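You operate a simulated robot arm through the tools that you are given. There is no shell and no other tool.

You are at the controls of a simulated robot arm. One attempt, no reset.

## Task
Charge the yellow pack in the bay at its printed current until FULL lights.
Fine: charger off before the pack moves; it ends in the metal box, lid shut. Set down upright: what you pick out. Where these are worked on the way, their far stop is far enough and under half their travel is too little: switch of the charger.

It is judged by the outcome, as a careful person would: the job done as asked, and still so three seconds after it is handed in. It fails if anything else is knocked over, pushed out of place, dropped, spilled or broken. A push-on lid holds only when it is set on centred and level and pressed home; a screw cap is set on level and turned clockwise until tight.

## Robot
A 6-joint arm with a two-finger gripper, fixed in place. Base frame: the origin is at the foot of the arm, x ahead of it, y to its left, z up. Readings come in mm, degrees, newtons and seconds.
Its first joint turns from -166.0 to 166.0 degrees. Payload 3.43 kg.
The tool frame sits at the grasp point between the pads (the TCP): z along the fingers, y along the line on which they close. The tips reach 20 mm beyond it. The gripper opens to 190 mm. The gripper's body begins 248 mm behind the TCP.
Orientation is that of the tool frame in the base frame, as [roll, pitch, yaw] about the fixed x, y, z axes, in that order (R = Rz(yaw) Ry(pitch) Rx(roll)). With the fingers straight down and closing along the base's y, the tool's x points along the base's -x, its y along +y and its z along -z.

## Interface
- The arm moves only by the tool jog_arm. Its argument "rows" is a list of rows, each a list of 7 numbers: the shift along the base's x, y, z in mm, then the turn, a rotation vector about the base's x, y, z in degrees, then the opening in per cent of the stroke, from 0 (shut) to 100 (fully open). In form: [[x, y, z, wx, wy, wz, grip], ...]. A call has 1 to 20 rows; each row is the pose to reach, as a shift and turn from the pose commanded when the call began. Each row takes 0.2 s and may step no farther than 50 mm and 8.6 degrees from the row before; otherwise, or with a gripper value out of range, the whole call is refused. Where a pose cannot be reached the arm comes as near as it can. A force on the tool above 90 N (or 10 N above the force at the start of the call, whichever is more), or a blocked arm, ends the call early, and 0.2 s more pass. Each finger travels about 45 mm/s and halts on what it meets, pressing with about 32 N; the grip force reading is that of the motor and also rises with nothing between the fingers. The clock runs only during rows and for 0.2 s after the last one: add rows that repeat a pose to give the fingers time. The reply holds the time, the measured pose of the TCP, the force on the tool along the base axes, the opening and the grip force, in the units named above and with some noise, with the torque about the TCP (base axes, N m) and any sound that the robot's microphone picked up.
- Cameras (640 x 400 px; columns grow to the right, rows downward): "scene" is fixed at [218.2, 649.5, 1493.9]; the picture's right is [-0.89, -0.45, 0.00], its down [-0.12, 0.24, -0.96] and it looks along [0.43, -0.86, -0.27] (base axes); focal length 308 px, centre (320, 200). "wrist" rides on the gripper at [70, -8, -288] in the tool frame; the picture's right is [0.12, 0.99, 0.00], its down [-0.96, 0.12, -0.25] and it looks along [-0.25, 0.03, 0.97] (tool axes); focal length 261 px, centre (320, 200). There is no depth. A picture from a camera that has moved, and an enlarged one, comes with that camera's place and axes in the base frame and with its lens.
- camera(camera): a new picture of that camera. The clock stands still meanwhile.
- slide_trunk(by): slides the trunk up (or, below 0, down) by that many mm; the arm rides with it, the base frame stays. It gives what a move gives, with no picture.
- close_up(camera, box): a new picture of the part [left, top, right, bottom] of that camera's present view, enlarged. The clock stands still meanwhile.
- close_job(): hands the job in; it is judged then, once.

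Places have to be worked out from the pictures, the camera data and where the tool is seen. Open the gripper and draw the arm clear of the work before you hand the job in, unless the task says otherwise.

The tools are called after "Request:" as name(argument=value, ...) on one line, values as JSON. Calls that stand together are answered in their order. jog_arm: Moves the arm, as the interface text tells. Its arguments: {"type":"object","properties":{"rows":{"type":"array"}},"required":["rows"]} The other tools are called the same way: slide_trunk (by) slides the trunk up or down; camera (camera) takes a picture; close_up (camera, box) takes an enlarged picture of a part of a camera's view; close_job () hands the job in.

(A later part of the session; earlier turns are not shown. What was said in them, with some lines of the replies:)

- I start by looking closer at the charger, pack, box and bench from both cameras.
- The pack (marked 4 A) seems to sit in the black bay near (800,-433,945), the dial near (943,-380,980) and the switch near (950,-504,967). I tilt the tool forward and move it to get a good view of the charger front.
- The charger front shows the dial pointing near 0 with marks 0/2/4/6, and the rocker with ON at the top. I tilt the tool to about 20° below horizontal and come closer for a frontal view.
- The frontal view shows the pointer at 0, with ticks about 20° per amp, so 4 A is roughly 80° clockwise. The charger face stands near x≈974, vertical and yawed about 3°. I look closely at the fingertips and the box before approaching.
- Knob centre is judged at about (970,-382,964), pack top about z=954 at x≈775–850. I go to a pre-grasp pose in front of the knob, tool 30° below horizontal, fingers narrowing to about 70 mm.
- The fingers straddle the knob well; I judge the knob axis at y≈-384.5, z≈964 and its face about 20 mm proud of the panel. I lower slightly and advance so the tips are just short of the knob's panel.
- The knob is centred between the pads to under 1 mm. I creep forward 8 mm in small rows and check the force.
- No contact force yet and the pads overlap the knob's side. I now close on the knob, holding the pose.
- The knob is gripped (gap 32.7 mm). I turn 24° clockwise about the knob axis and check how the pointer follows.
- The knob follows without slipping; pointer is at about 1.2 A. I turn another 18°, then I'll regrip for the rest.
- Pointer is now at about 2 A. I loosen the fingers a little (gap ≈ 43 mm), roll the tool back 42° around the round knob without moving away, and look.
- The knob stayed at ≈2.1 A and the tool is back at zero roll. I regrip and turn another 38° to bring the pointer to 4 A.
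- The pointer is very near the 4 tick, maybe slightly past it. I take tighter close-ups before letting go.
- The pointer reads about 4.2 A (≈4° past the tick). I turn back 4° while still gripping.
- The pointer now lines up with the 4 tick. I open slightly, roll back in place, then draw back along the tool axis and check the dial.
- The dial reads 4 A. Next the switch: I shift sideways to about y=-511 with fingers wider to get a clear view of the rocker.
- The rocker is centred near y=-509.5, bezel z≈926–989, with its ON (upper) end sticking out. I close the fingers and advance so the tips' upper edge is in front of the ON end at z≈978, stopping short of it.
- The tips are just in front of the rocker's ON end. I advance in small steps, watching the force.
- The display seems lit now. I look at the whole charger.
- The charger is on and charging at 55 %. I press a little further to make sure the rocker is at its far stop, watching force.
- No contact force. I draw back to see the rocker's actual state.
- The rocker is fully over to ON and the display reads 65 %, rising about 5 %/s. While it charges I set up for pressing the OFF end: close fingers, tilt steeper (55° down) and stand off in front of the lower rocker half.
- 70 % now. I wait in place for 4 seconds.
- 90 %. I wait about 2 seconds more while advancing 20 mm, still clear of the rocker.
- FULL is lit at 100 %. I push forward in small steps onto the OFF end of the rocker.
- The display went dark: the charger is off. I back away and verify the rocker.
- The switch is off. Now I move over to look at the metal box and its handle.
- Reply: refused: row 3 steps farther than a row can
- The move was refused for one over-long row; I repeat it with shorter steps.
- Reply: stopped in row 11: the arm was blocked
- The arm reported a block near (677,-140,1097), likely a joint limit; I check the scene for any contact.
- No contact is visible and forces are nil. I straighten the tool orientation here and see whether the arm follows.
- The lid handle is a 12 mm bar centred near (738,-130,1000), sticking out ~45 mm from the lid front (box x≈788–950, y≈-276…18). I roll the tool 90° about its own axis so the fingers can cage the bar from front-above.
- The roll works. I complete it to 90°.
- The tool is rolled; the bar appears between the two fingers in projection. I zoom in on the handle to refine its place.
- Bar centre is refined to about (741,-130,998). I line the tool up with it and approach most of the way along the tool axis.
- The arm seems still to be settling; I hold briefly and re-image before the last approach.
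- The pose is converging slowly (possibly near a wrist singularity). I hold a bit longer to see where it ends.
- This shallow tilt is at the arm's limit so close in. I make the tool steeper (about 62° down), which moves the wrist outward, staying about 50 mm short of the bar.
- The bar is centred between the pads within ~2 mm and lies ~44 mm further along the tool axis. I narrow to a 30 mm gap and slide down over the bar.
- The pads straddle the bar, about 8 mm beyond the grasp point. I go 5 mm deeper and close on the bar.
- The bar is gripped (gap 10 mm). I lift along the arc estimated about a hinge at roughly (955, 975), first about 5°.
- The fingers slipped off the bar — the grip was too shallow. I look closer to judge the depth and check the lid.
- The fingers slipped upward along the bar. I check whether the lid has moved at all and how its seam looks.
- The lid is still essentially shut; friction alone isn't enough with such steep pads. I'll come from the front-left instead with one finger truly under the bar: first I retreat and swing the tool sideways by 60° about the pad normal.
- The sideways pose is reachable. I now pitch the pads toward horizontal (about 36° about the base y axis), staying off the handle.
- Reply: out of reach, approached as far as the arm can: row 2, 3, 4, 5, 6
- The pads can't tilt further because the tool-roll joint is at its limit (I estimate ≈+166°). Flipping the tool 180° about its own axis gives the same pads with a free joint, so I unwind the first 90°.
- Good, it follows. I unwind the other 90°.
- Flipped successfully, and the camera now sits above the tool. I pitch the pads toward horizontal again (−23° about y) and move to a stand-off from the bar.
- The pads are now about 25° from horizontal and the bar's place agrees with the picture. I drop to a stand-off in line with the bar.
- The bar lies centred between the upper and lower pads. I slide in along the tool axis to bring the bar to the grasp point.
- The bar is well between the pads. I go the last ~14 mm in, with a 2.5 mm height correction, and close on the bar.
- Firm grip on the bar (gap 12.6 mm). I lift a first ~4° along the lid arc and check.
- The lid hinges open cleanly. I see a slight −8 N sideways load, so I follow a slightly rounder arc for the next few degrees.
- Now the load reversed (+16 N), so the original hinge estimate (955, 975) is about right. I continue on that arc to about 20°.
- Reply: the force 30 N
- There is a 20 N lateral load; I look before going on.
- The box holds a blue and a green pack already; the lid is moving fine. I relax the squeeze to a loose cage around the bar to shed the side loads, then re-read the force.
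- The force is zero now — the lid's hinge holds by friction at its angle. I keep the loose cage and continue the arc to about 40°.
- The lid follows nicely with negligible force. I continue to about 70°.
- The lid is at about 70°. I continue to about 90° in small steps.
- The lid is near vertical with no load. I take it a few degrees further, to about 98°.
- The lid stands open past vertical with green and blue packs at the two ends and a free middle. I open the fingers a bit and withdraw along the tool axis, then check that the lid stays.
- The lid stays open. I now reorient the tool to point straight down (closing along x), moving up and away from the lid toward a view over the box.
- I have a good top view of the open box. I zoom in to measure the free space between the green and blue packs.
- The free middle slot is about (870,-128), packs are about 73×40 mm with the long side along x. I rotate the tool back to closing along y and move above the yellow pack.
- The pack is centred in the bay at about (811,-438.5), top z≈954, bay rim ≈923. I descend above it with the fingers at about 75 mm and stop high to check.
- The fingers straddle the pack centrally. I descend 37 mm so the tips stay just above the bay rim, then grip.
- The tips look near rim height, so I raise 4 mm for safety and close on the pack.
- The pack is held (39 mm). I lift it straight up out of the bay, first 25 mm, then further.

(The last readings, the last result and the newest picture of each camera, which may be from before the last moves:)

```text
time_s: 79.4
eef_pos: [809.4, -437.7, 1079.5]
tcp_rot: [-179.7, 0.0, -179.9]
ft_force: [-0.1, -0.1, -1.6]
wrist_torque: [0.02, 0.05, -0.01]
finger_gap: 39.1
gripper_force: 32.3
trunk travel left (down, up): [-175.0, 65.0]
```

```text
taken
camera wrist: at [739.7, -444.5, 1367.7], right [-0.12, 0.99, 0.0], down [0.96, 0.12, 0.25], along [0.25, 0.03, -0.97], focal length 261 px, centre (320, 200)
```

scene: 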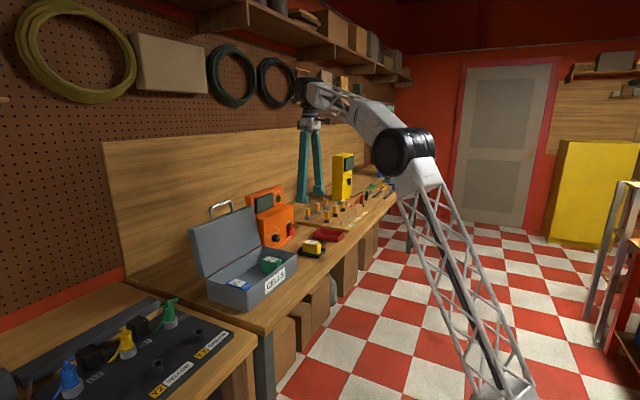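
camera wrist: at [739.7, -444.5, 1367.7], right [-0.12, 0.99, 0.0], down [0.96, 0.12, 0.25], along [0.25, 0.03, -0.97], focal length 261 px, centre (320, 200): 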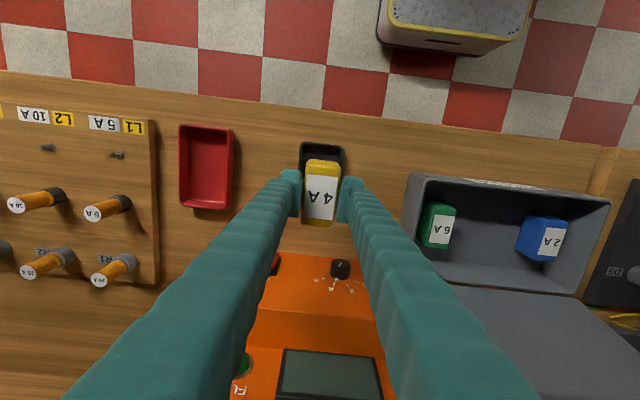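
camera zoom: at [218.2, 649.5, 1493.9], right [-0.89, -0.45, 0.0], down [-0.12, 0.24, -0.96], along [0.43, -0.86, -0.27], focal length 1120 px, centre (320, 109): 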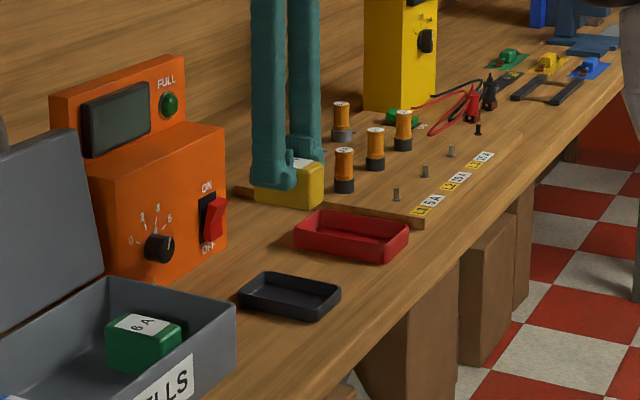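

The pack is held upright. I carry it across to above the free middle of the box.

Request:
jog_arm(rows=[[4, 20, 0, 0, 0, 0, 15], [10, 55, 0, 0, 0, 0, 15], [18, 95, 0, 0, 0, 0, 15], [26, 135, 0, 0, 0, 0, 15], [34, 175, 0, 0, 0, 0, 15], [42, 215, 0, 0, 0, 0, 15], [50, 255, 0, 0, 0, 0, 15], [56, 290, 0, 0, 0, 0, 15], [58, 310, 0, 0, 0, 0, 15], [58, 310, 0, 0, 0, 0, 15]])

Request:
camera(camera="wrist")

Request:
close_up(camera="scene", box=[180, 170, 320, 310])

```text
time_s: 81.6
eef_pos: [868.5, -128.0, 1083.3]
tcp_rot: [-179.8, -0.1, 179.9]
ft_force: [-0.3, 1.1, -2.3]
wrist_torque: [0.04, -0.02, 0.01]
finger_gap: 38.9
gripper_force: 31.9
trunk travel left (down, up): [-175.0, 65.0]
```

```text
taken
camera wrist: at [798.9, -135.1, 1370.9], right [-0.12, 0.99, 0.0], down [0.96, 0.12, 0.25], along [0.25, 0.02, -0.97], focal length 261 px, centre (320, 200)
```

wrist: 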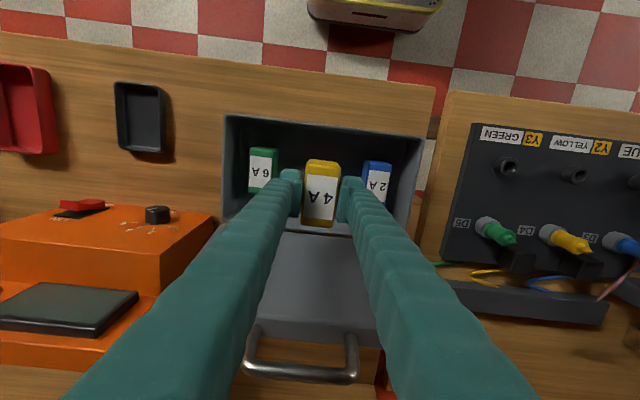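

```text
2.86 times, centred on (250, 240) of scene
camera zoom: at [218.2, 649.5, 1493.9], right [-0.89, -0.45, 0.0], down [-0.12, 0.24, -0.96], along [0.43, -0.86, -0.27], focal length 880 px, centre (520, 86)
```

zoom: 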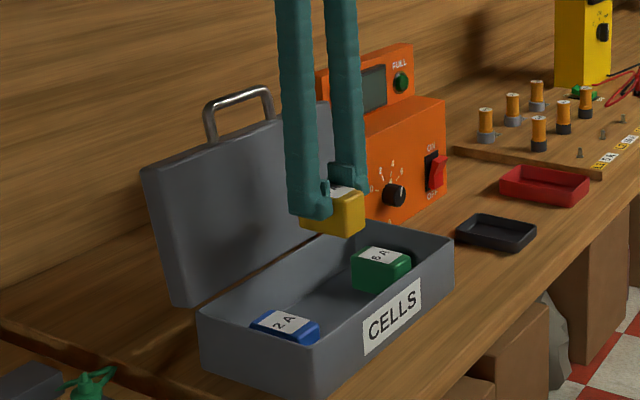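

The pack is above the middle slot with clear room on both sides. I lower it to a few mm above the expected floor contact.

Request:
jog_arm(rows=[[0, 0, -30, 0, 0, 0, 15], [0, 0, -60, 0, 0, 0, 15], [0, 0, -90, 0, 0, 0, 15], [0, 0, -112, 0, 0, 0, 15], [0, 0, -120, 0, 0, 0, 15], [0, 0, -120, 0, 0, 0, 15]])

Request:
close_up(camera="scene", box=[190, 220, 310, 310])

Request:
close_up(camera="wrist", box=[220, 90, 430, 240])

```text
time_s: 83.0
eef_pos: [867.5, -128.3, 960.7]
tcp_rot: [-179.7, 0.0, -180.0]
ft_force: [-0.1, 0.3, -2.0]
wrist_torque: [-0.02, 0.04, -0.02]
finger_gap: 39.0
gripper_force: 31.8
trunk travel left (down, up): [-175.0, 65.0]
```

```text
4.44 times, centred on (250, 265) of scene
camera zoom: at [218.2, 649.5, 1493.9], right [-0.89, -0.45, 0.0], down [-0.12, 0.24, -0.96], along [0.43, -0.86, -0.27], focal length 1369 px, centre (631, -89)
```

zoom: 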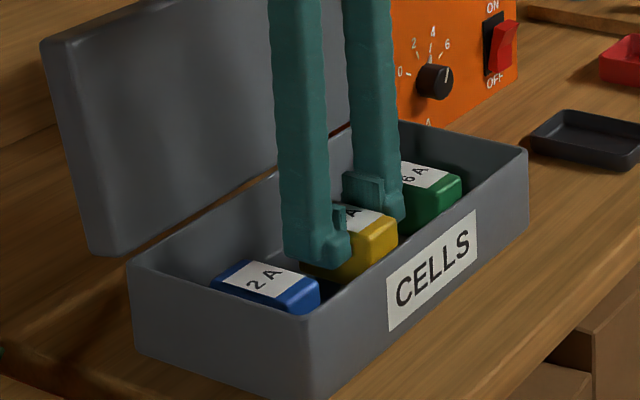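

```text
2.67 times, centred on (325, 165) of wrist
camera zoom: at [797.8, -135.6, 1247.9], right [-0.12, 0.99, 0.0], down [0.96, 0.12, 0.25], along [0.25, 0.02, -0.97], focal length 695 px, centre (307, 293)
```

zoom: 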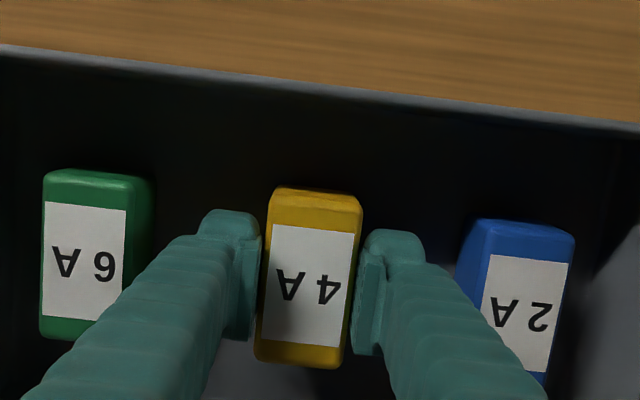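

Clear of both neighbours. I creep downward until the floor is felt.

Request:
jog_arm(rows=[[0, 0, -3, 0, 0, 0, 15], [0, 0, -6, 0, 0, 0, 15]])

Request:
jog_arm(rows=[[0, 0, -2, 0, 0, 0, 15]])

```text
time_s: 83.6
eef_pos: [868.3, -129.7, 954.3]
tcp_rot: [-179.6, 0.0, -180.0]
ft_force: [0.8, 0.1, -2.3]
wrist_torque: [0.01, -0.01, -0.03]
finger_gap: 38.9
gripper_force: 31.9
trunk travel left (down, up): [-175.0, 65.0]
```

```text
time_s: 84.0
eef_pos: [868.2, -127.9, 953.1]
tcp_rot: [-179.7, -0.1, 180.0]
ft_force: [0.5, 1.0, 1.0]
wrist_torque: [0.07, 0.04, -0.04]
finger_gap: 38.9
gripper_force: 32.2
trunk travel left (down, up): [-175.0, 65.0]
```

Force changed from −2.3 to +1.0 N — likely touching. One more millimetre to confirm.

Request:
jog_arm(rows=[[0, 0, -1, 0, 0, 0, 15]])

```text
time_s: 84.4
eef_pos: [867.6, -128.7, 953.1]
tcp_rot: [-179.7, 0.1, 180.0]
ft_force: [2.7, -0.2, 11.0]
wrist_torque: [0.07, 0.37, -0.01]
finger_gap: 39.0
gripper_force: 32.1
trunk travel left (down, up): [-175.0, 65.0]
```

The pack is on the box floor (11 N up). I ease off 1 mm and open the fingers modestly, then raise straight up.

Request:
jog_arm(rows=[[0, 0, 0.8, 0, 0, 0, 22], [0, 0, 0.8, 0, 0, 0, 30], [0, 0, 0.8, 0, 0, 0, 35], [0, 0, 0.8, 0, 0, 0, 35]])

Request:
close_up(camera="wrist", box=[220, 90, 430, 240])

```text
time_s: 85.4
eef_pos: [867.0, -129.1, 952.7]
tcp_rot: [-179.7, 0.1, 180.0]
ft_force: [-0.1, 0.0, -0.2]
wrist_torque: [0.0, -0.01, -0.02]
finger_gap: 66.3
gripper_force: 0.1
trunk travel left (down, up): [-175.0, 65.0]
```

```text
2.67 times, centred on (325, 165) of wrist
camera zoom: at [796.8, -135.6, 1240.3], right [-0.12, 0.99, 0.0], down [0.96, 0.12, 0.25], along [0.25, 0.02, -0.97], focal length 695 px, centre (307, 293)
```

zoom: 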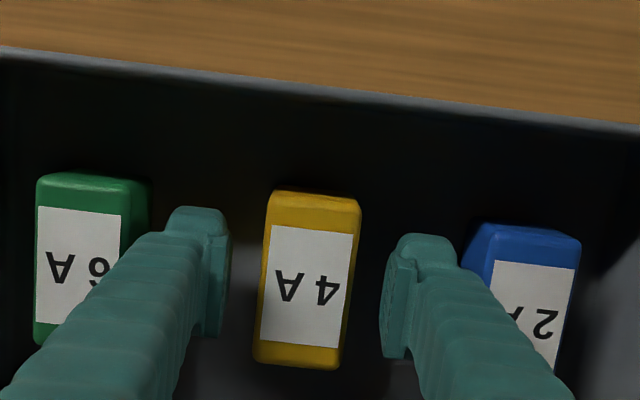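

The yellow pack stands upright between the other two. I raise straight up out of the box, then swing the tool to the closing-along-x orientation clear of the lid.

Request:
jog_arm(rows=[[0, 0, 20, 0, 0, 0, 35], [0, 0, 60, 0, 0, 0, 35], [0, 0, 105, 0, 0, 0, 35], [0, 0, 150, 0, 0, 0, 35], [-15, 0, 190, 0, 0, 0, 35], [-35, 0, 220, 0, 0, 0, 35], [-65, 2, 247, 0, 0, 0, 35], [-65, 2, 247, 0, 0, 8.2, 30], [-65, 2, 247, 0, 0, 16.4, 25], [-65, 2, 247, 0, 0, 24.6, 22], [-65, 2, 247, 0, 0, 32.8, 22], [-65, 2, 247, 0, 0, 41, 22], [-65, 2, 247, 0, 0, 49.2, 22], [-65, 2, 247, 0, 0, 57.4, 22], [-65, 2, 247, 0, 0, 65.6, 22], [-65, 2, 247, 0, 0, 73.8, 22], [-65, 2, 247, 0, 0, 82, 22], [-65, 2, 247, 0, 0, 89.9, 22]])

Request:
camera(camera="wrist")

Request:
close_up(camera="scene", box=[180, 170, 320, 310])

```text
time_s: 89.2
eef_pos: [802.2, -126.6, 1200.0]
tcp_rot: [-179.7, -0.1, -89.9]
ft_force: [0.2, -0.1, -0.1]
wrist_torque: [0.04, 0.04, 0.04]
finger_gap: 41.8
gripper_force: 0.0
trunk travel left (down, up): [-175.0, 65.0]
```

```text
taken
camera wrist: at [809.5, -196.9, 1487.0], right [-0.99, -0.12, 0.0], down [-0.12, 0.96, 0.25], along [-0.03, 0.25, -0.97], focal length 261 px, centre (320, 200)
```

wrist: 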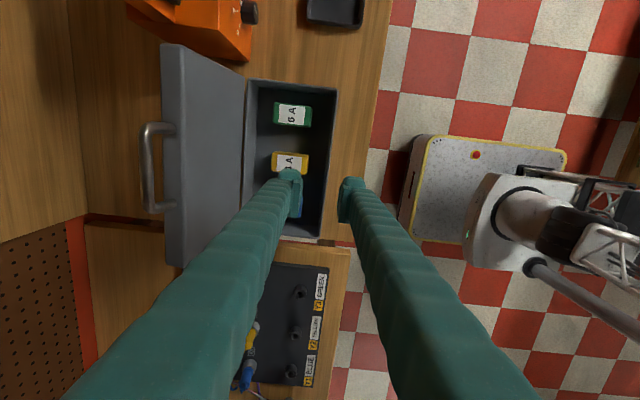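

```text
2.86 times, centred on (250, 240) of scene
camera zoom: at [218.2, 649.5, 1493.9], right [-0.89, -0.45, 0.0], down [-0.12, 0.24, -0.96], along [0.43, -0.86, -0.27], focal length 880 px, centre (520, 86)
```

zoom: 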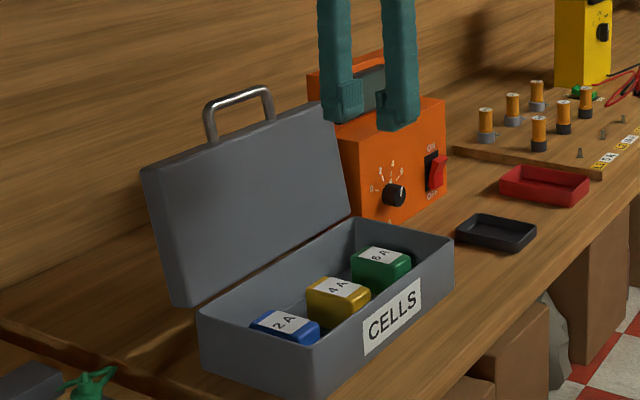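

All three packs sit upright in the box. I now swing back to the sideways pose used for the handle, retracing the earlier path.

Request:
jog_arm(rows=[[7, 16, 11, -7.5, 0, 0, 22], [14, 32, 22, -15, 0, 0, 22], [22, 48, 33, -22.5, 0, 0, 22], [29, 64, 44, -30, 0, 0, 22], [36, 80, 55, -37.5, 0, 0, 22], [44, 96, 66, -45, 0, 0, 22], [51, 112, 77, -52.5, 0, 0, 22], [58, 127, 88, -60, 0, 0, 22]])

Request:
jog_arm(rows=[[30, 0, 0, 0, 0, 0, 22], [55, -2, -5, 0, -4, 0, 22], [80, -4, -15, 0, -8, 0, 22], [105, -9, -25, 0, -12, 0, 22], [130, -14, -39, 0, -16, 0, 22], [130, -14, -39, 0, -16, 0, 22]])

Request:
camera(camera="wrist")

Request:
close_up(camera="wrist", box=[250, 130, 410, 250])

Request:
close_up(camera="scene", box=[90, 140, 310, 310])

```text
time_s: 91.0
eef_pos: [860.3, -0.7, 1287.8]
tcp_rot: [-179.3, -60.0, -90.4]
ft_force: [0.6, -1.0, 0.8]
wrist_torque: [0.26, -0.11, 0.1]
finger_gap: 41.8
gripper_force: 0.0
trunk travel left (down, up): [-175.0, 65.0]
```

```text
time_s: 92.4
eef_pos: [991.7, -14.3, 1247.6]
tcp_rot: [-149.7, -56.3, -115.8]
ft_force: [-0.2, -0.9, -0.4]
wrist_torque: [-0.04, 0.01, -0.02]
finger_gap: 41.9
gripper_force: 0.1
trunk travel left (down, up): [-175.0, 65.0]
```

```text
taken
camera wrist: at [941.8, 200.4, 1446.7], right [-0.98, -0.06, -0.18], down [0.09, 0.7, -0.71], along [0.17, -0.72, -0.68], focal length 261 px, centre (320, 200)
```

wrist: 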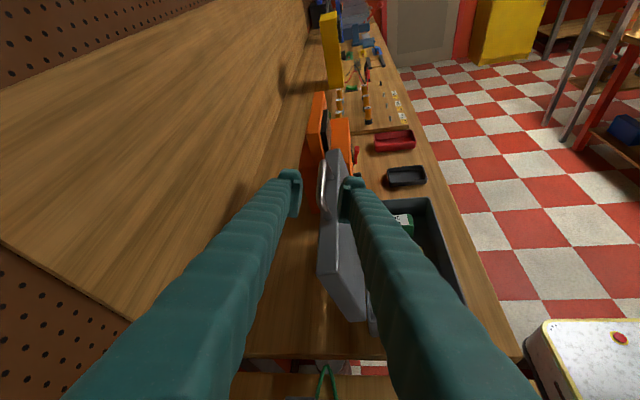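

```text
3.33 times, centred on (330, 190) of wrist
camera zoom: at [941.8, 200.4, 1446.7], right [-0.98, -0.06, -0.18], down [0.09, 0.7, -0.71], along [0.17, -0.72, -0.68], focal length 869 px, centre (287, 233)
```

zoom: 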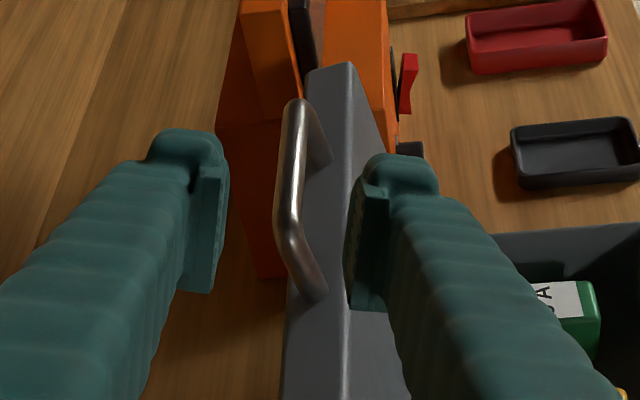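

```text
2.35 times, centred on (200, 225) of scene
camera zoom: at [218.2, 649.5, 1493.9], right [-0.89, -0.45, 0.0], down [-0.12, 0.24, -0.96], along [0.43, -0.86, -0.27], focal length 725 px, centre (602, 141)
```

zoom: 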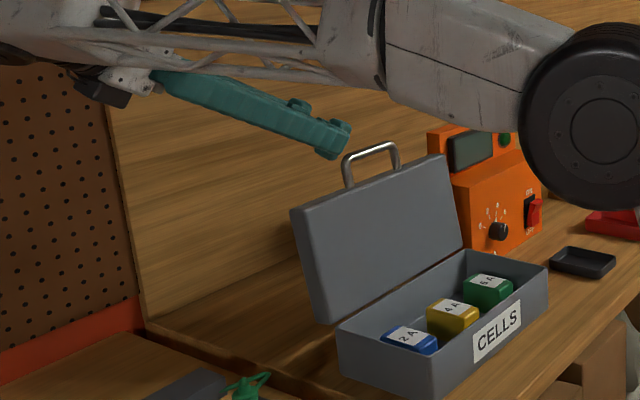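

The bar is centred between the fingers again. I slide in along the tool axis around the handle and narrow to the loose cage.

Request:
jog_arm(rows=[[3.4, -25, -13.7, 0, 0, 0, 21], [6.8, -50, -27.4, 0, 0, 0, 21], [10.1, -75, -41, 0, 0, 0, 21], [13, -95, -52, 0, 0, 0, 20], [14.8, -109.5, -60, 0, 0, 0, 16], [14.8, -109.5, -60, 0, 0, 0, 9.5], [14.8, -109.5, -60, 0, 0, 0, 9.5]])

Request:
close_up(camera="wrist", box=[250, 130, 410, 250])

```text
time_s: 94.0
eef_pos: [1003.8, -122.0, 1189.9]
tcp_rot: [-149.9, -56.3, -115.7]
ft_force: [-0.2, -0.9, -0.5]
wrist_torque: [0.02, -0.02, 0.01]
finger_gap: 18.0
gripper_force: 0.0
trunk travel left (down, up): [-175.0, 65.0]
```

```text
3.33 times, centred on (330, 190) of wrist
camera zoom: at [954.8, 91.4, 1387.6], right [-0.98, -0.06, -0.18], down [0.09, 0.7, -0.71], along [0.17, -0.72, -0.68], focal length 869 px, centre (287, 233)
```

zoom: 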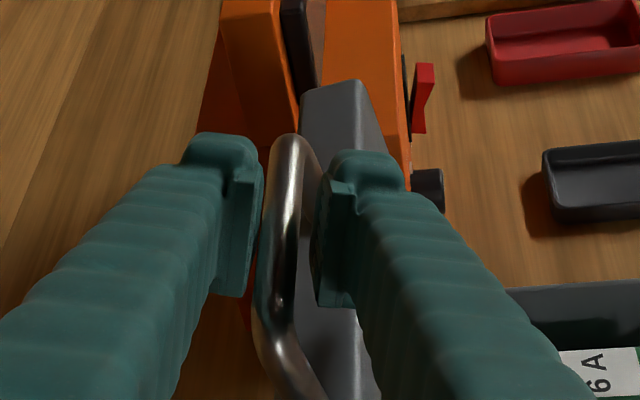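

The bar is caged. I start closing the lid by retracing the arc, first to about 70°, watching forces.

Request:
jog_arm(rows=[[-5.5, 0, 1.4, 0, -0.75, 0, 9.5], [-11.2, 0, 2.6, 0, -1.5, 0, 9.5], [-20.6, 0, 4.3, 0, -2.75, 0, 9.5], [-30.1, 0, 5.6, 0, -4, 0, 9.5], [-39.6, 0, 6.5, 0, -5.25, 0, 9.5], [-49.2, 0, 7, 0, -6.5, 0, 9.5]])

Request:
close_up(camera="scene", box=[90, 140, 310, 310])

```text
time_s: 95.4
eef_pos: [955.2, -123.9, 1194.1]
tcp_rot: [-140.0, -52.9, -123.7]
ft_force: [-0.2, 0.8, 0.3]
wrist_torque: [-0.07, 0.0, -0.07]
finger_gap: 18.1
gripper_force: 0.0
trunk travel left (down, up): [-175.0, 65.0]
```

```text
2.35 times, centred on (200, 225) of scene
camera zoom: at [218.2, 649.5, 1493.9], right [-0.89, -0.45, 0.0], down [-0.12, 0.24, -0.96], along [0.43, -0.86, -0.27], focal length 725 px, centre (602, 141)
```

zoom: 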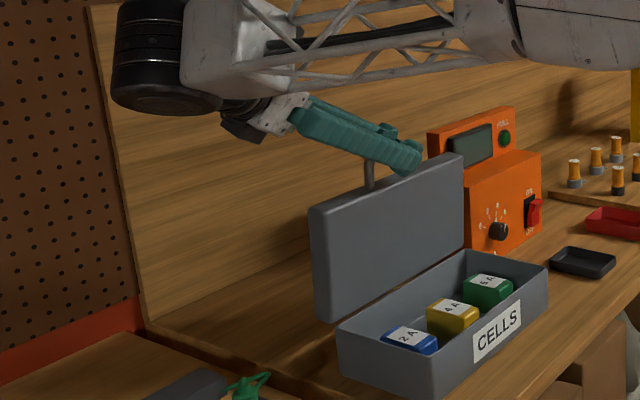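

The lid follows. I continue closing to about 45°.

Request:
jog_arm(rows=[[-9.6, 0, 0, 0, -1.25, 0, 9.5], [-19.2, 0, -0.4, 0, -2.5, 0, 9.5], [-28.7, 0, -1.2, 0, -3.75, 0, 9.5], [-38.2, 0, -2.3, 0, -5, 0, 9.5], [-47.6, 0, -4, 0, -6.25, 0, 9.5], [-57, 0, -5.9, 0, -7.5, 0, 9.5], [-66.2, 0, -8.4, 0, -8.75, 0, 9.5], [-75.3, 0, -11.2, 0, -10, 0, 9.5], [-84.3, 0, -14.5, 0, -11.25, 0, 9.5], [-93.2, 0, -18.1, 0, -12.5, 0, 9.5], [-101.9, 0, -22.2, 0, -13.75, 0, 9.5], [-110.4, 0, -26.5, 0, -15, 0, 9.5], [-118.7, 0, -31.3, 0, -16.25, 0, 9.5], [-126.8, 0, -36.3, 0, -17.5, 0, 9.5], [-134.7, 0, -41.8, 0, -18.75, 0, 9.5], [-142.3, 0, -47.6, 0, -20, 0, 9.5]])

Request:
close_up(camera="wrist", box=[230, 130, 430, 260])

Request:
close_up(camera="scene", box=[130, 140, 330, 310])

```text
time_s: 98.8
eef_pos: [813.5, -123.1, 1147.3]
tcp_rot: [-118.4, -39.5, -139.6]
ft_force: [0.2, -0.5, 0.4]
wrist_torque: [-0.01, 0.01, -0.02]
finger_gap: 18.1
gripper_force: 0.1
trunk travel left (down, up): [-175.0, 65.0]
```

```text
3.08 times, centred on (330, 195) of wrist
camera zoom: at [681.2, 90.4, 1303.4], right [-0.8, -0.06, -0.6], down [0.4, 0.7, -0.6], along [0.45, -0.72, -0.53], focal length 802 px, centre (289, 215)
```

zoom: 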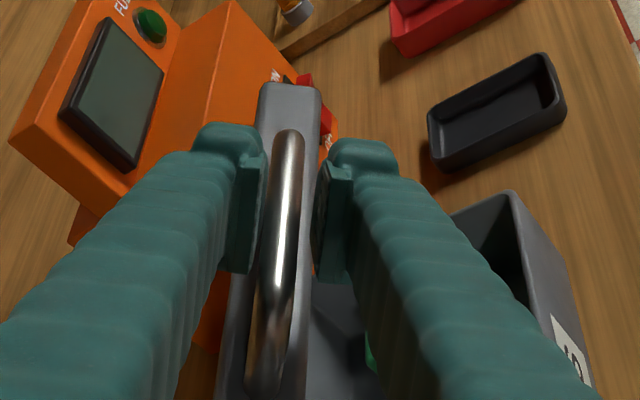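

```text
2.35 times, centred on (230, 225) of scene
camera zoom: at [218.2, 649.5, 1493.9], right [-0.89, -0.45, 0.0], down [-0.12, 0.24, -0.96], along [0.43, -0.86, -0.27], focal length 725 px, centre (532, 141)
```

zoom: 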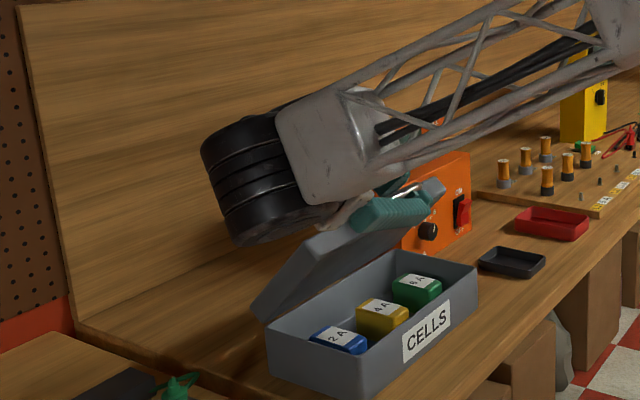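

The lid closes under control. I continue to about 10°.

Request:
jog_arm(rows=[[-7.4, 0, -6.1, 0, -1.25, 0, 9.5], [-14.5, 0, -12.5, 0, -2.5, 0, 9.5], [-21.4, 0, -19.3, 0, -3.75, 0, 9.5], [-27.9, 0, -26.3, 0, -5, 0, 9.5], [-34.1, 0, -33.6, 0, -6.25, 0, 9.5], [-39.9, 0, -41.1, 0, -7.5, 0, 9.5], [-45.4, 0, -48.9, 0, -8.75, 0, 9.5], [-50.6, 0, -57, 0, -10, 0, 9.5], [-55.4, 0, -65.3, 0, -11.25, 0, 9.5], [-59.9, 0, -73.7, 0, -12.5, 0, 9.5], [-64, 0, -82.4, 0, -13.75, 0, 9.5], [-67.7, 0, -91.2, 0, -15, 0, 9.5], [-71, 0, -100.2, 0, -16.25, 0, 9.5], [-74, 0, -109.3, 0, -17.5, 0, 9.5]])

Request:
close_up(camera="wrist", box=[230, 130, 430, 260])

Request:
close_up(camera="scene", box=[180, 200, 340, 310])

```text
time_s: 101.8
eef_pos: [738.6, -122.0, 1038.6]
tcp_rot: [-105.8, -25.5, -146.3]
ft_force: [-0.3, -0.1, -0.2]
wrist_torque: [0.04, -0.02, 0.04]
finger_gap: 18.2
gripper_force: 0.0
trunk travel left (down, up): [-175.0, 65.0]
```

```text
3.08 times, centred on (330, 195) of wrist
camera zoom: at [565.9, 91.8, 1146.4], right [-0.58, -0.06, -0.81], down [0.56, 0.7, -0.45], along [0.59, -0.72, -0.37], focal length 802 px, centre (289, 215)
```

zoom: 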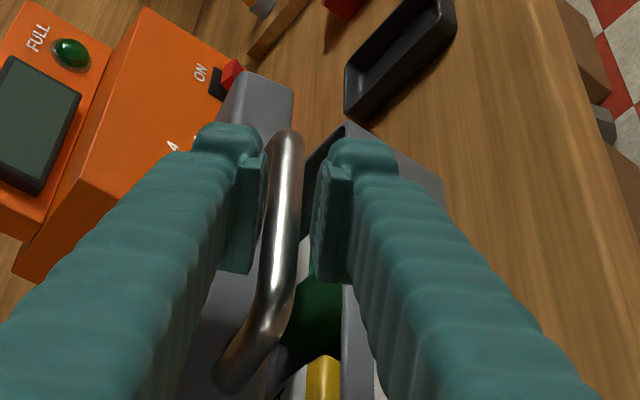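

```text
3.64 times, centred on (260, 255) of scene
camera zoom: at [218.2, 649.5, 1493.9], right [-0.89, -0.45, 0.0], down [-0.12, 0.24, -0.96], along [0.43, -0.86, -0.27], focal length 1120 px, centre (538, 0)
```

zoom: 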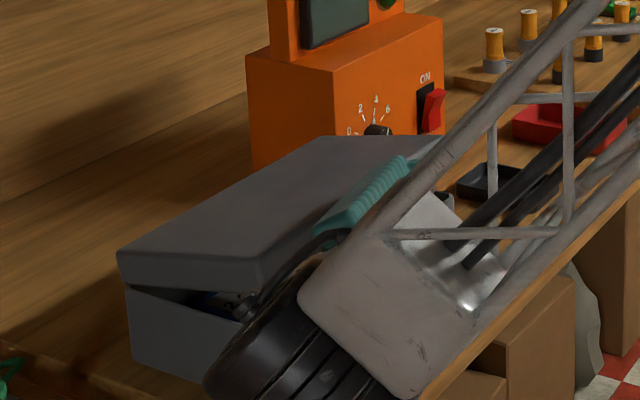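

Nearly shut. I continue down to about 2–3°, then I'll feel for the closed stop in small steps.

Request:
jog_arm(rows=[[-0.6, 0, -4.6, 0, -0.6, 0, 9.5], [-1.2, 0, -9.2, 0, -1.25, 0, 9.5], [-1.8, 0, -14, 0, -1.9, 0, 9.5], [-2.3, 0, -18.6, 0, -2.5, 0, 9.5], [-2.7, 0, -23.3, 0, -3.1, 0, 9.5], [-3, 0, -28, 0, -3.75, 0, 9.5]])

Request:
jog_arm(rows=[[-0.2, 0, -2.5, 0, -0.4, 0, 9.5], [-0.4, 0, -5, 0, -0.8, 0, 9.5]])

Request:
close_up(camera="wrist", box=[230, 130, 430, 260])

Request:
close_up(camera="scene", box=[180, 200, 340, 310])

```text
time_s: 103.2
eef_pos: [737.3, -122.1, 1009.9]
tcp_rot: [-103.6, -22.5, -147.2]
ft_force: [1.0, 0.1, 0.4]
wrist_torque: [0.04, 0.02, 0.06]
finger_gap: 17.9
gripper_force: 0.1
trunk travel left (down, up): [-175.0, 65.0]
```

```text
time_s: 103.8
eef_pos: [735.2, -122.2, 1004.9]
tcp_rot: [-103.0, -21.6, -147.4]
ft_force: [-0.3, -0.6, -0.2]
wrist_torque: [0.03, -0.02, 0.0]
finger_gap: 18.0
gripper_force: 0.0
trunk travel left (down, up): [-175.0, 65.0]
```

```text
3.08 times, centred on (330, 195) of wrist
camera zoom: at [554.4, 91.1, 1099.6], right [-0.52, -0.06, -0.85], down [0.59, 0.7, -0.41], along [0.62, -0.72, -0.32], focal length 802 px, centre (289, 215)
```

zoom: 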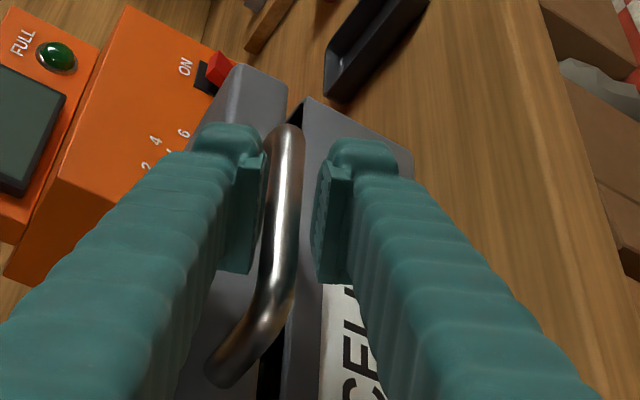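

```text
3.64 times, centred on (260, 255) of scene
camera zoom: at [218.2, 649.5, 1493.9], right [-0.89, -0.45, 0.0], down [-0.12, 0.24, -0.96], along [0.43, -0.86, -0.27], focal length 1120 px, centre (538, 0)
```

zoom: 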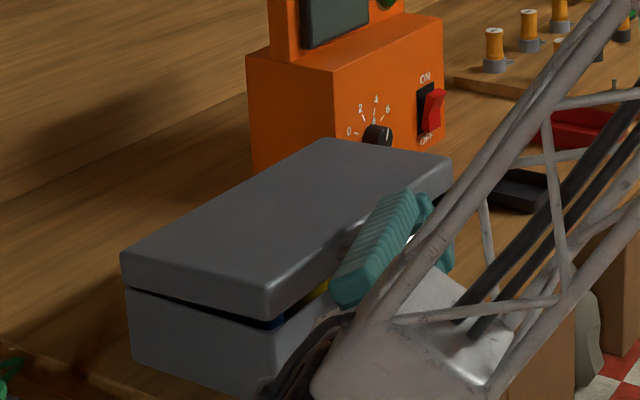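

The lid is about 2° from shut. I go down in small steps, watching for the upward reaction.

Request:
jog_arm(rows=[[0, 0, -2, 0, 0, 0, 9.5], [0, 0, -4, 0, 0, 0, 9.5]])

Request:
jog_arm(rows=[[0, 0, -1.5, 0, 0, 0, 9.5], [0, 0, -3, 0, 0, 0, 9.5]])

Request:
close_up(camera="wrist", box=[230, 130, 430, 260])

Request:
close_up(camera="scene", box=[200, 230, 300, 310])

```text
time_s: 104.4
eef_pos: [735.4, -122.5, 1000.4]
tcp_rot: [-103.1, -21.7, -147.4]
ft_force: [-0.3, 0.9, 0.2]
wrist_torque: [-0.01, 0.02, 0.03]
finger_gap: 17.9
gripper_force: 0.2
trunk travel left (down, up): [-175.0, 65.0]
```

```text
time_s: 105.0
eef_pos: [735.2, -123.5, 997.9]
tcp_rot: [-103.0, -21.7, -147.5]
ft_force: [0.0, -0.6, -1.0]
wrist_torque: [0.0, -0.02, 0.01]
finger_gap: 18.0
gripper_force: 0.1
trunk travel left (down, up): [-175.0, 65.0]
```

```text
3.08 times, centred on (330, 195) of wrist
camera zoom: at [554.1, 91.1, 1092.6], right [-0.52, -0.06, -0.85], down [0.59, 0.7, -0.41], along [0.62, -0.72, -0.32], focal length 802 px, centre (289, 215)
```

zoom: 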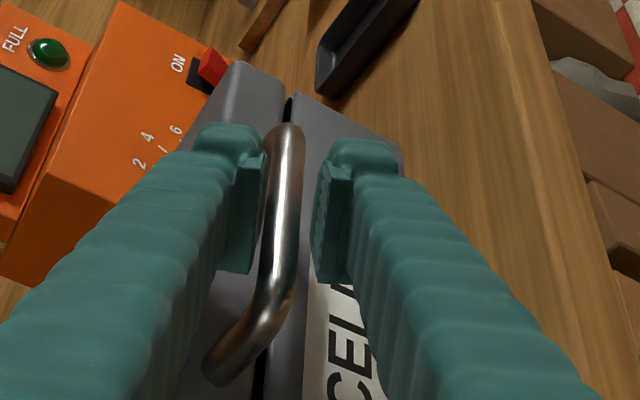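

```text
5.00 times, centred on (250, 270) of scene
camera zoom: at [218.2, 649.5, 1493.9], right [-0.89, -0.45, 0.0], down [-0.12, 0.24, -0.96], along [0.43, -0.86, -0.27], focal length 1540 px, centre (670, -150)
```

zoom: 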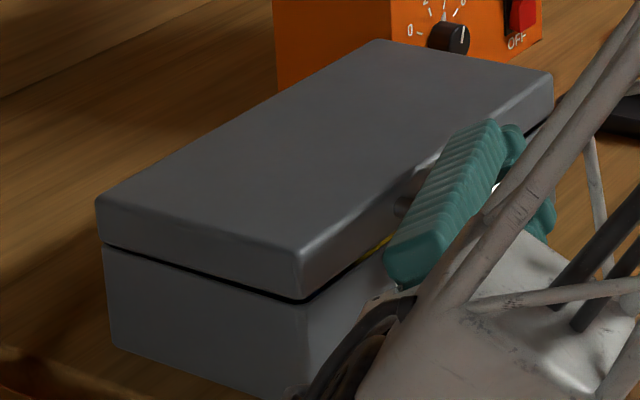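

Almost shut — a thin gap remains. I keep lowering in small steps.

Request:
jog_arm(rows=[[0, 0, -1.5, 0, 0, 0, 9.5], [0, 0, -3, 0, 0, 0, 9.5]])

Request:
jog_arm(rows=[[0, 0, -1, 0, 0, 0, 9.5], [0, 0, -2, 0, 0, 0, 9.5]])

Request:
close_up(camera="scene", box=[200, 230, 300, 310])

```text
time_s: 105.6
eef_pos: [736.9, -122.7, 994.6]
tcp_rot: [-103.1, -21.8, -147.4]
ft_force: [-0.1, 0.3, -0.2]
wrist_torque: [0.0, 0.0, 0.02]
finger_gap: 18.3
gripper_force: 0.0
trunk travel left (down, up): [-175.0, 65.0]
```

```text
time_s: 106.2
eef_pos: [737.1, -123.7, 993.1]
tcp_rot: [-103.1, -21.6, -147.5]
ft_force: [-0.2, 0.3, 2.7]
wrist_torque: [-0.02, -0.03, 0.0]
finger_gap: 19.9
gripper_force: 1.6
trunk travel left (down, up): [-175.0, 65.0]
```

```text
5.00 times, centred on (250, 270) of scene
camera zoom: at [218.2, 649.5, 1493.9], right [-0.89, -0.45, 0.0], down [-0.12, 0.24, -0.96], along [0.43, -0.86, -0.27], focal length 1540 px, centre (670, -150)
```

zoom: 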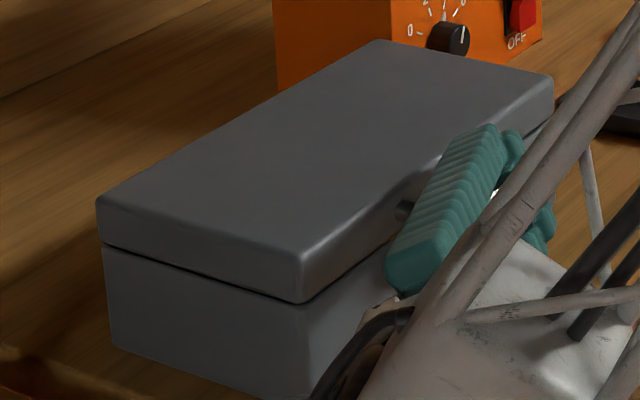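

The bar now pushes the upper finger (gap 19.9, +2.7 N): the lid has met its stop. I press slightly more to be sure it is home.

Request:
jog_arm(rows=[[0, 0, -1.5, 0, 0, 0, 9.5], [0, 0, -3, 0, 0, 0, 9.5]])

Request:
close_up(camera="scene", box=[200, 230, 300, 310])

Request:
close_up(camera="wrist", box=[230, 130, 430, 260])

```text
time_s: 106.8
eef_pos: [736.4, -122.7, 990.5]
tcp_rot: [-103.1, -21.7, -147.4]
ft_force: [1.7, 0.6, 9.7]
wrist_torque: [-0.01, -0.11, 0.03]
finger_gap: 23.5
gripper_force: 4.8
trunk travel left (down, up): [-175.0, 65.0]
```

```text
5.00 times, centred on (250, 270) of scene
camera zoom: at [218.2, 649.5, 1493.9], right [-0.89, -0.45, 0.0], down [-0.12, 0.24, -0.96], along [0.43, -0.86, -0.27], focal length 1540 px, centre (670, -150)
```

zoom: 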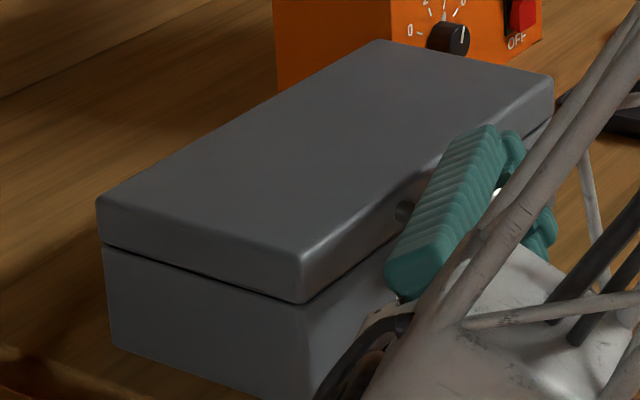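

```text
3.08 times, centred on (330, 195) of wrist
camera zoom: at [554.5, 90.4, 1084.9], right [-0.52, -0.06, -0.85], down [0.59, 0.7, -0.41], along [0.62, -0.72, -0.32], focal length 802 px, centre (289, 215)
```

zoom: 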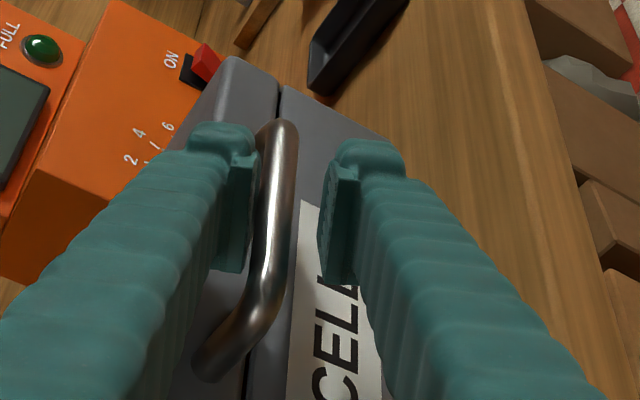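

The lid is pressed home (≈10 N, uniform thin seam). I open the fingers and withdraw along the tool axis away from the handle.

Request:
jog_arm(rows=[[0, 0, 0, 0, 0, 0, 16], [0, 0, 1, 0, 0, 0, 19], [0, 0, 2, 0, 0, 0, 19], [-7, 13, 5, 0, 0, 0, 19], [-16, 30, 9.2, 0, 0, 0, 19], [-27, 52, 14.4, 0, 0, 0, 19], [-39, 74, 19.6, 0, 0, 0, 19], [-50, 95, 25, 0, 0, 0, 19]])

Request:
camera(camera="wrist")

Request:
camera(camera="scene")

```text
time_s: 108.6
eef_pos: [686.3, -28.4, 1015.1]
tcp_rot: [-103.1, -21.7, -147.3]
ft_force: [0.0, -0.4, -0.6]
wrist_torque: [0.01, 0.01, 0.05]
finger_gap: 36.2
gripper_force: 0.0
trunk travel left (down, up): [-175.0, 65.0]
```

```text
taken
camera wrist: at [505.4, 186.2, 1110.1], right [-0.52, -0.06, -0.85], down [0.59, 0.7, -0.41], along [0.62, -0.72, -0.32], focal length 261 px, centre (320, 200)
```

wrist: 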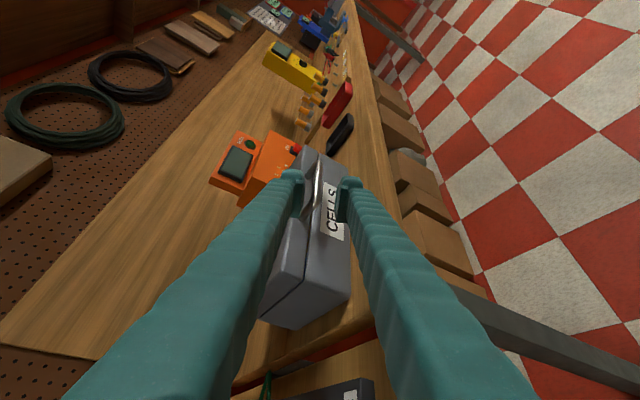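

```text
taken
```

scene: 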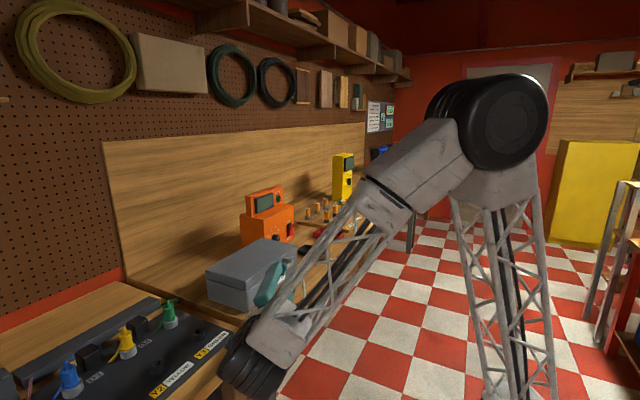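

The handle is free and the lid stayed shut. I lift the arm away from the box.

Request:
jog_arm(rows=[[-3, 5, 25, 0, 0, 0, 25], [-5, 10, 60, 0, 5, 0, 30], [-5, 15, 95, 0, 10, 0, 40], [-5, 20, 130, 0, 15, 0, 50], [-5, 30, 165, 0, 20, 0, 60], [-5, 40, 200, 0, 25, 0, 60]])

Request:
camera(camera="scene")

Request:
camera(camera="wrist")

```text
time_s: 110.0
eef_pos: [682.3, 11.4, 1216.8]
tcp_rot: [-121.0, -41.8, -137.9]
ft_force: [0.1, -0.3, -0.7]
wrist_torque: [0.0, 0.01, -0.05]
finger_gap: 113.9
gripper_force: 0.1
trunk travel left (down, up): [-175.0, 65.0]
```

```text
taken
```

scene: 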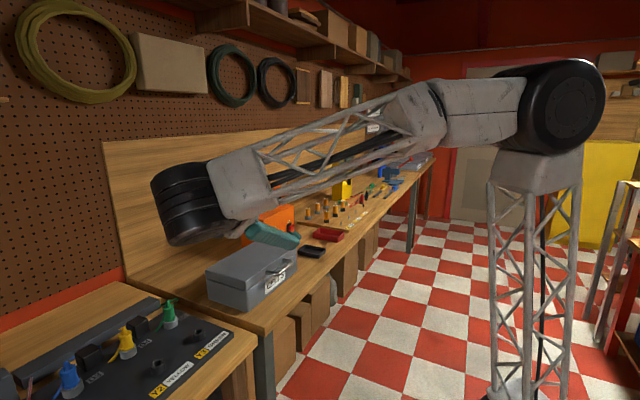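

```text
taken
camera wrist: at [557.6, 226.4, 1379.1], right [-0.83, -0.06, -0.55], down [0.36, 0.7, -0.62], along [0.42, -0.72, -0.55], focal length 261 px, centre (320, 200)
```

wrist: 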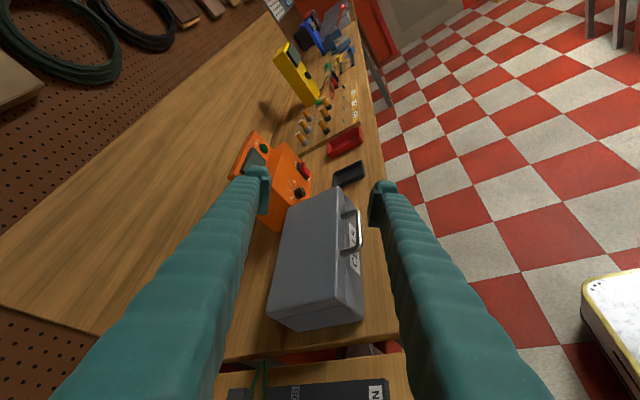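

I check the seam, the charger and the surroundings closely before handing in.

Request:
close_up(camera="scene", box=[200, 230, 300, 310])

Request:
close_up(camera="wrist", box=[220, 110, 400, 340])

Request:
close_up(camera="scene", box=[240, 180, 440, 270])

```text
5.00 times, centred on (250, 270) of scene
camera zoom: at [218.2, 649.5, 1493.9], right [-0.89, -0.45, 0.0], down [-0.12, 0.24, -0.96], along [0.43, -0.86, -0.27], focal length 1540 px, centre (670, -150)
```

zoom: 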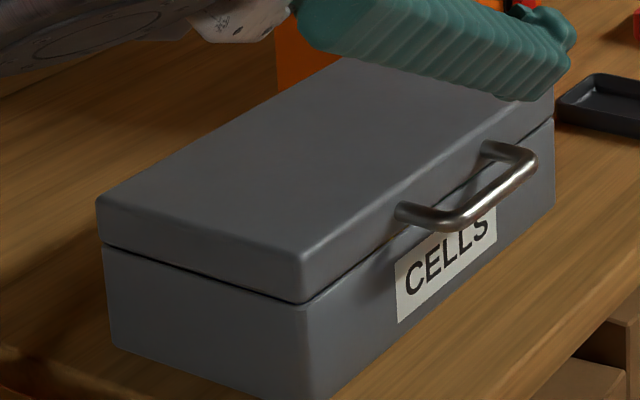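

```text
1.74 times, centred on (310, 225) of wrist
camera zoom: at [557.6, 226.4, 1379.1], right [-0.83, -0.06, -0.55], down [0.36, 0.7, -0.62], along [0.42, -0.72, -0.55], focal length 453 px, centre (337, 156)
```

zoom: 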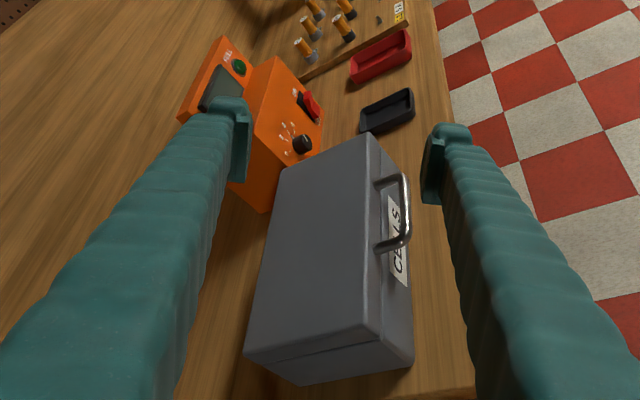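

```text
3.20 times, centred on (340, 225) of scene
camera zoom: at [218.2, 649.5, 1493.9], right [-0.89, -0.45, 0.0], down [-0.12, 0.24, -0.96], along [0.43, -0.86, -0.27], focal length 986 px, centre (256, 120)
```

zoom: 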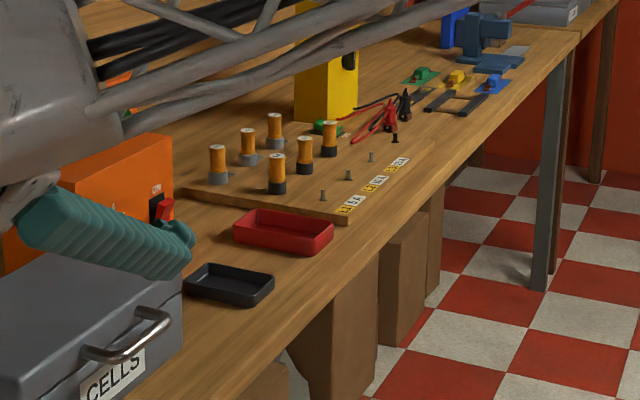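

The lid is shut exactly as it was originally, the charger is off, and the bay and everything else are in place. I draw the arm further clear with the gripper open.

Request:
jog_arm(rows=[[-10, 5, 25, 0, 0, 0, 70], [-25, 10, 50, 0, 0, 0, 80], [-45, 15, 75, 0, 0, 0, 90], [-65, 20, 95, 0, 0, 0, 100], [-65, 20, 95, 0, 0, 0, 100], [-65, 20, 95, 0, 0, 0, 100]])

Request:
camera(camera="scene")

Request:
close_up(camera="scene", box=[190, 170, 330, 310])

```text
time_s: 111.4
eef_pos: [612.8, 31.2, 1310.7]
tcp_rot: [-120.9, -41.9, -138.0]
ft_force: [0.2, 0.5, 0.0]
wrist_torque: [0.0, -0.01, 0.01]
finger_gap: 190.1
gripper_force: 0.1
trunk travel left (down, up): [-175.0, 65.0]
```

```text
taken
```

scene: 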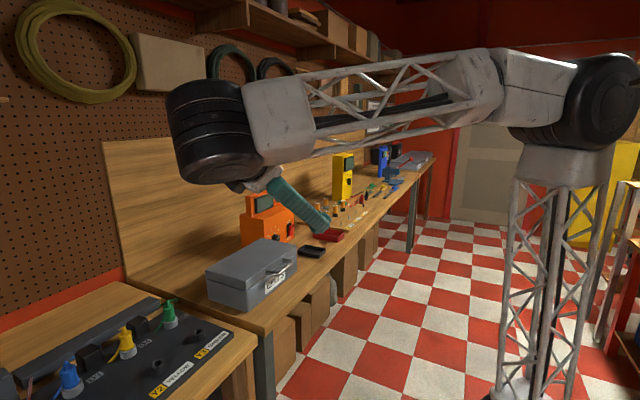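

```text
2.86 times, centred on (260, 240) of scene
camera zoom: at [218.2, 649.5, 1493.9], right [-0.89, -0.45, 0.0], down [-0.12, 0.24, -0.96], along [0.43, -0.86, -0.27], focal length 880 px, centre (491, 86)
```

zoom: 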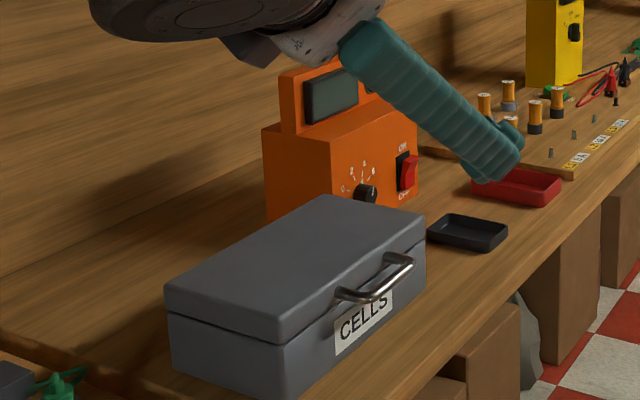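

The final view shows the box shut with the pack inside, the charger off, the bay empty and in place, and the arm clear with the gripper open. I hand the job in.

Request:
close_job()

```text
The job is handed in.
```

The yellow pack was charged at 4 A, its printed current, until FULL lit. It now stands upright in the metal box with the lid shut.

- **Charging:** I set the dial to 4 A and switched the charger on. The display climbed from 55% to 100%, at which point FULL lit.
- **Switch off:** I switched the charger off before moving the pack, and the display went dark. The rocker is over to OFF, and the dial is still at 4 A.
- **Pack:** It sits in the middle of the box, between a green and a blue pack that were already there. I did not touch those two.
- **Lid:** My first attempt to lift the lid by its handle slipped off and left it essentially shut. I gripped the handle differently and opened it. Afterwards I closed it and pressed it down with about 10 N, and the seam looks the same as at the start.

In the last pictures nothing else looked moved or knocked over, and the arm was clear with the gripper open.
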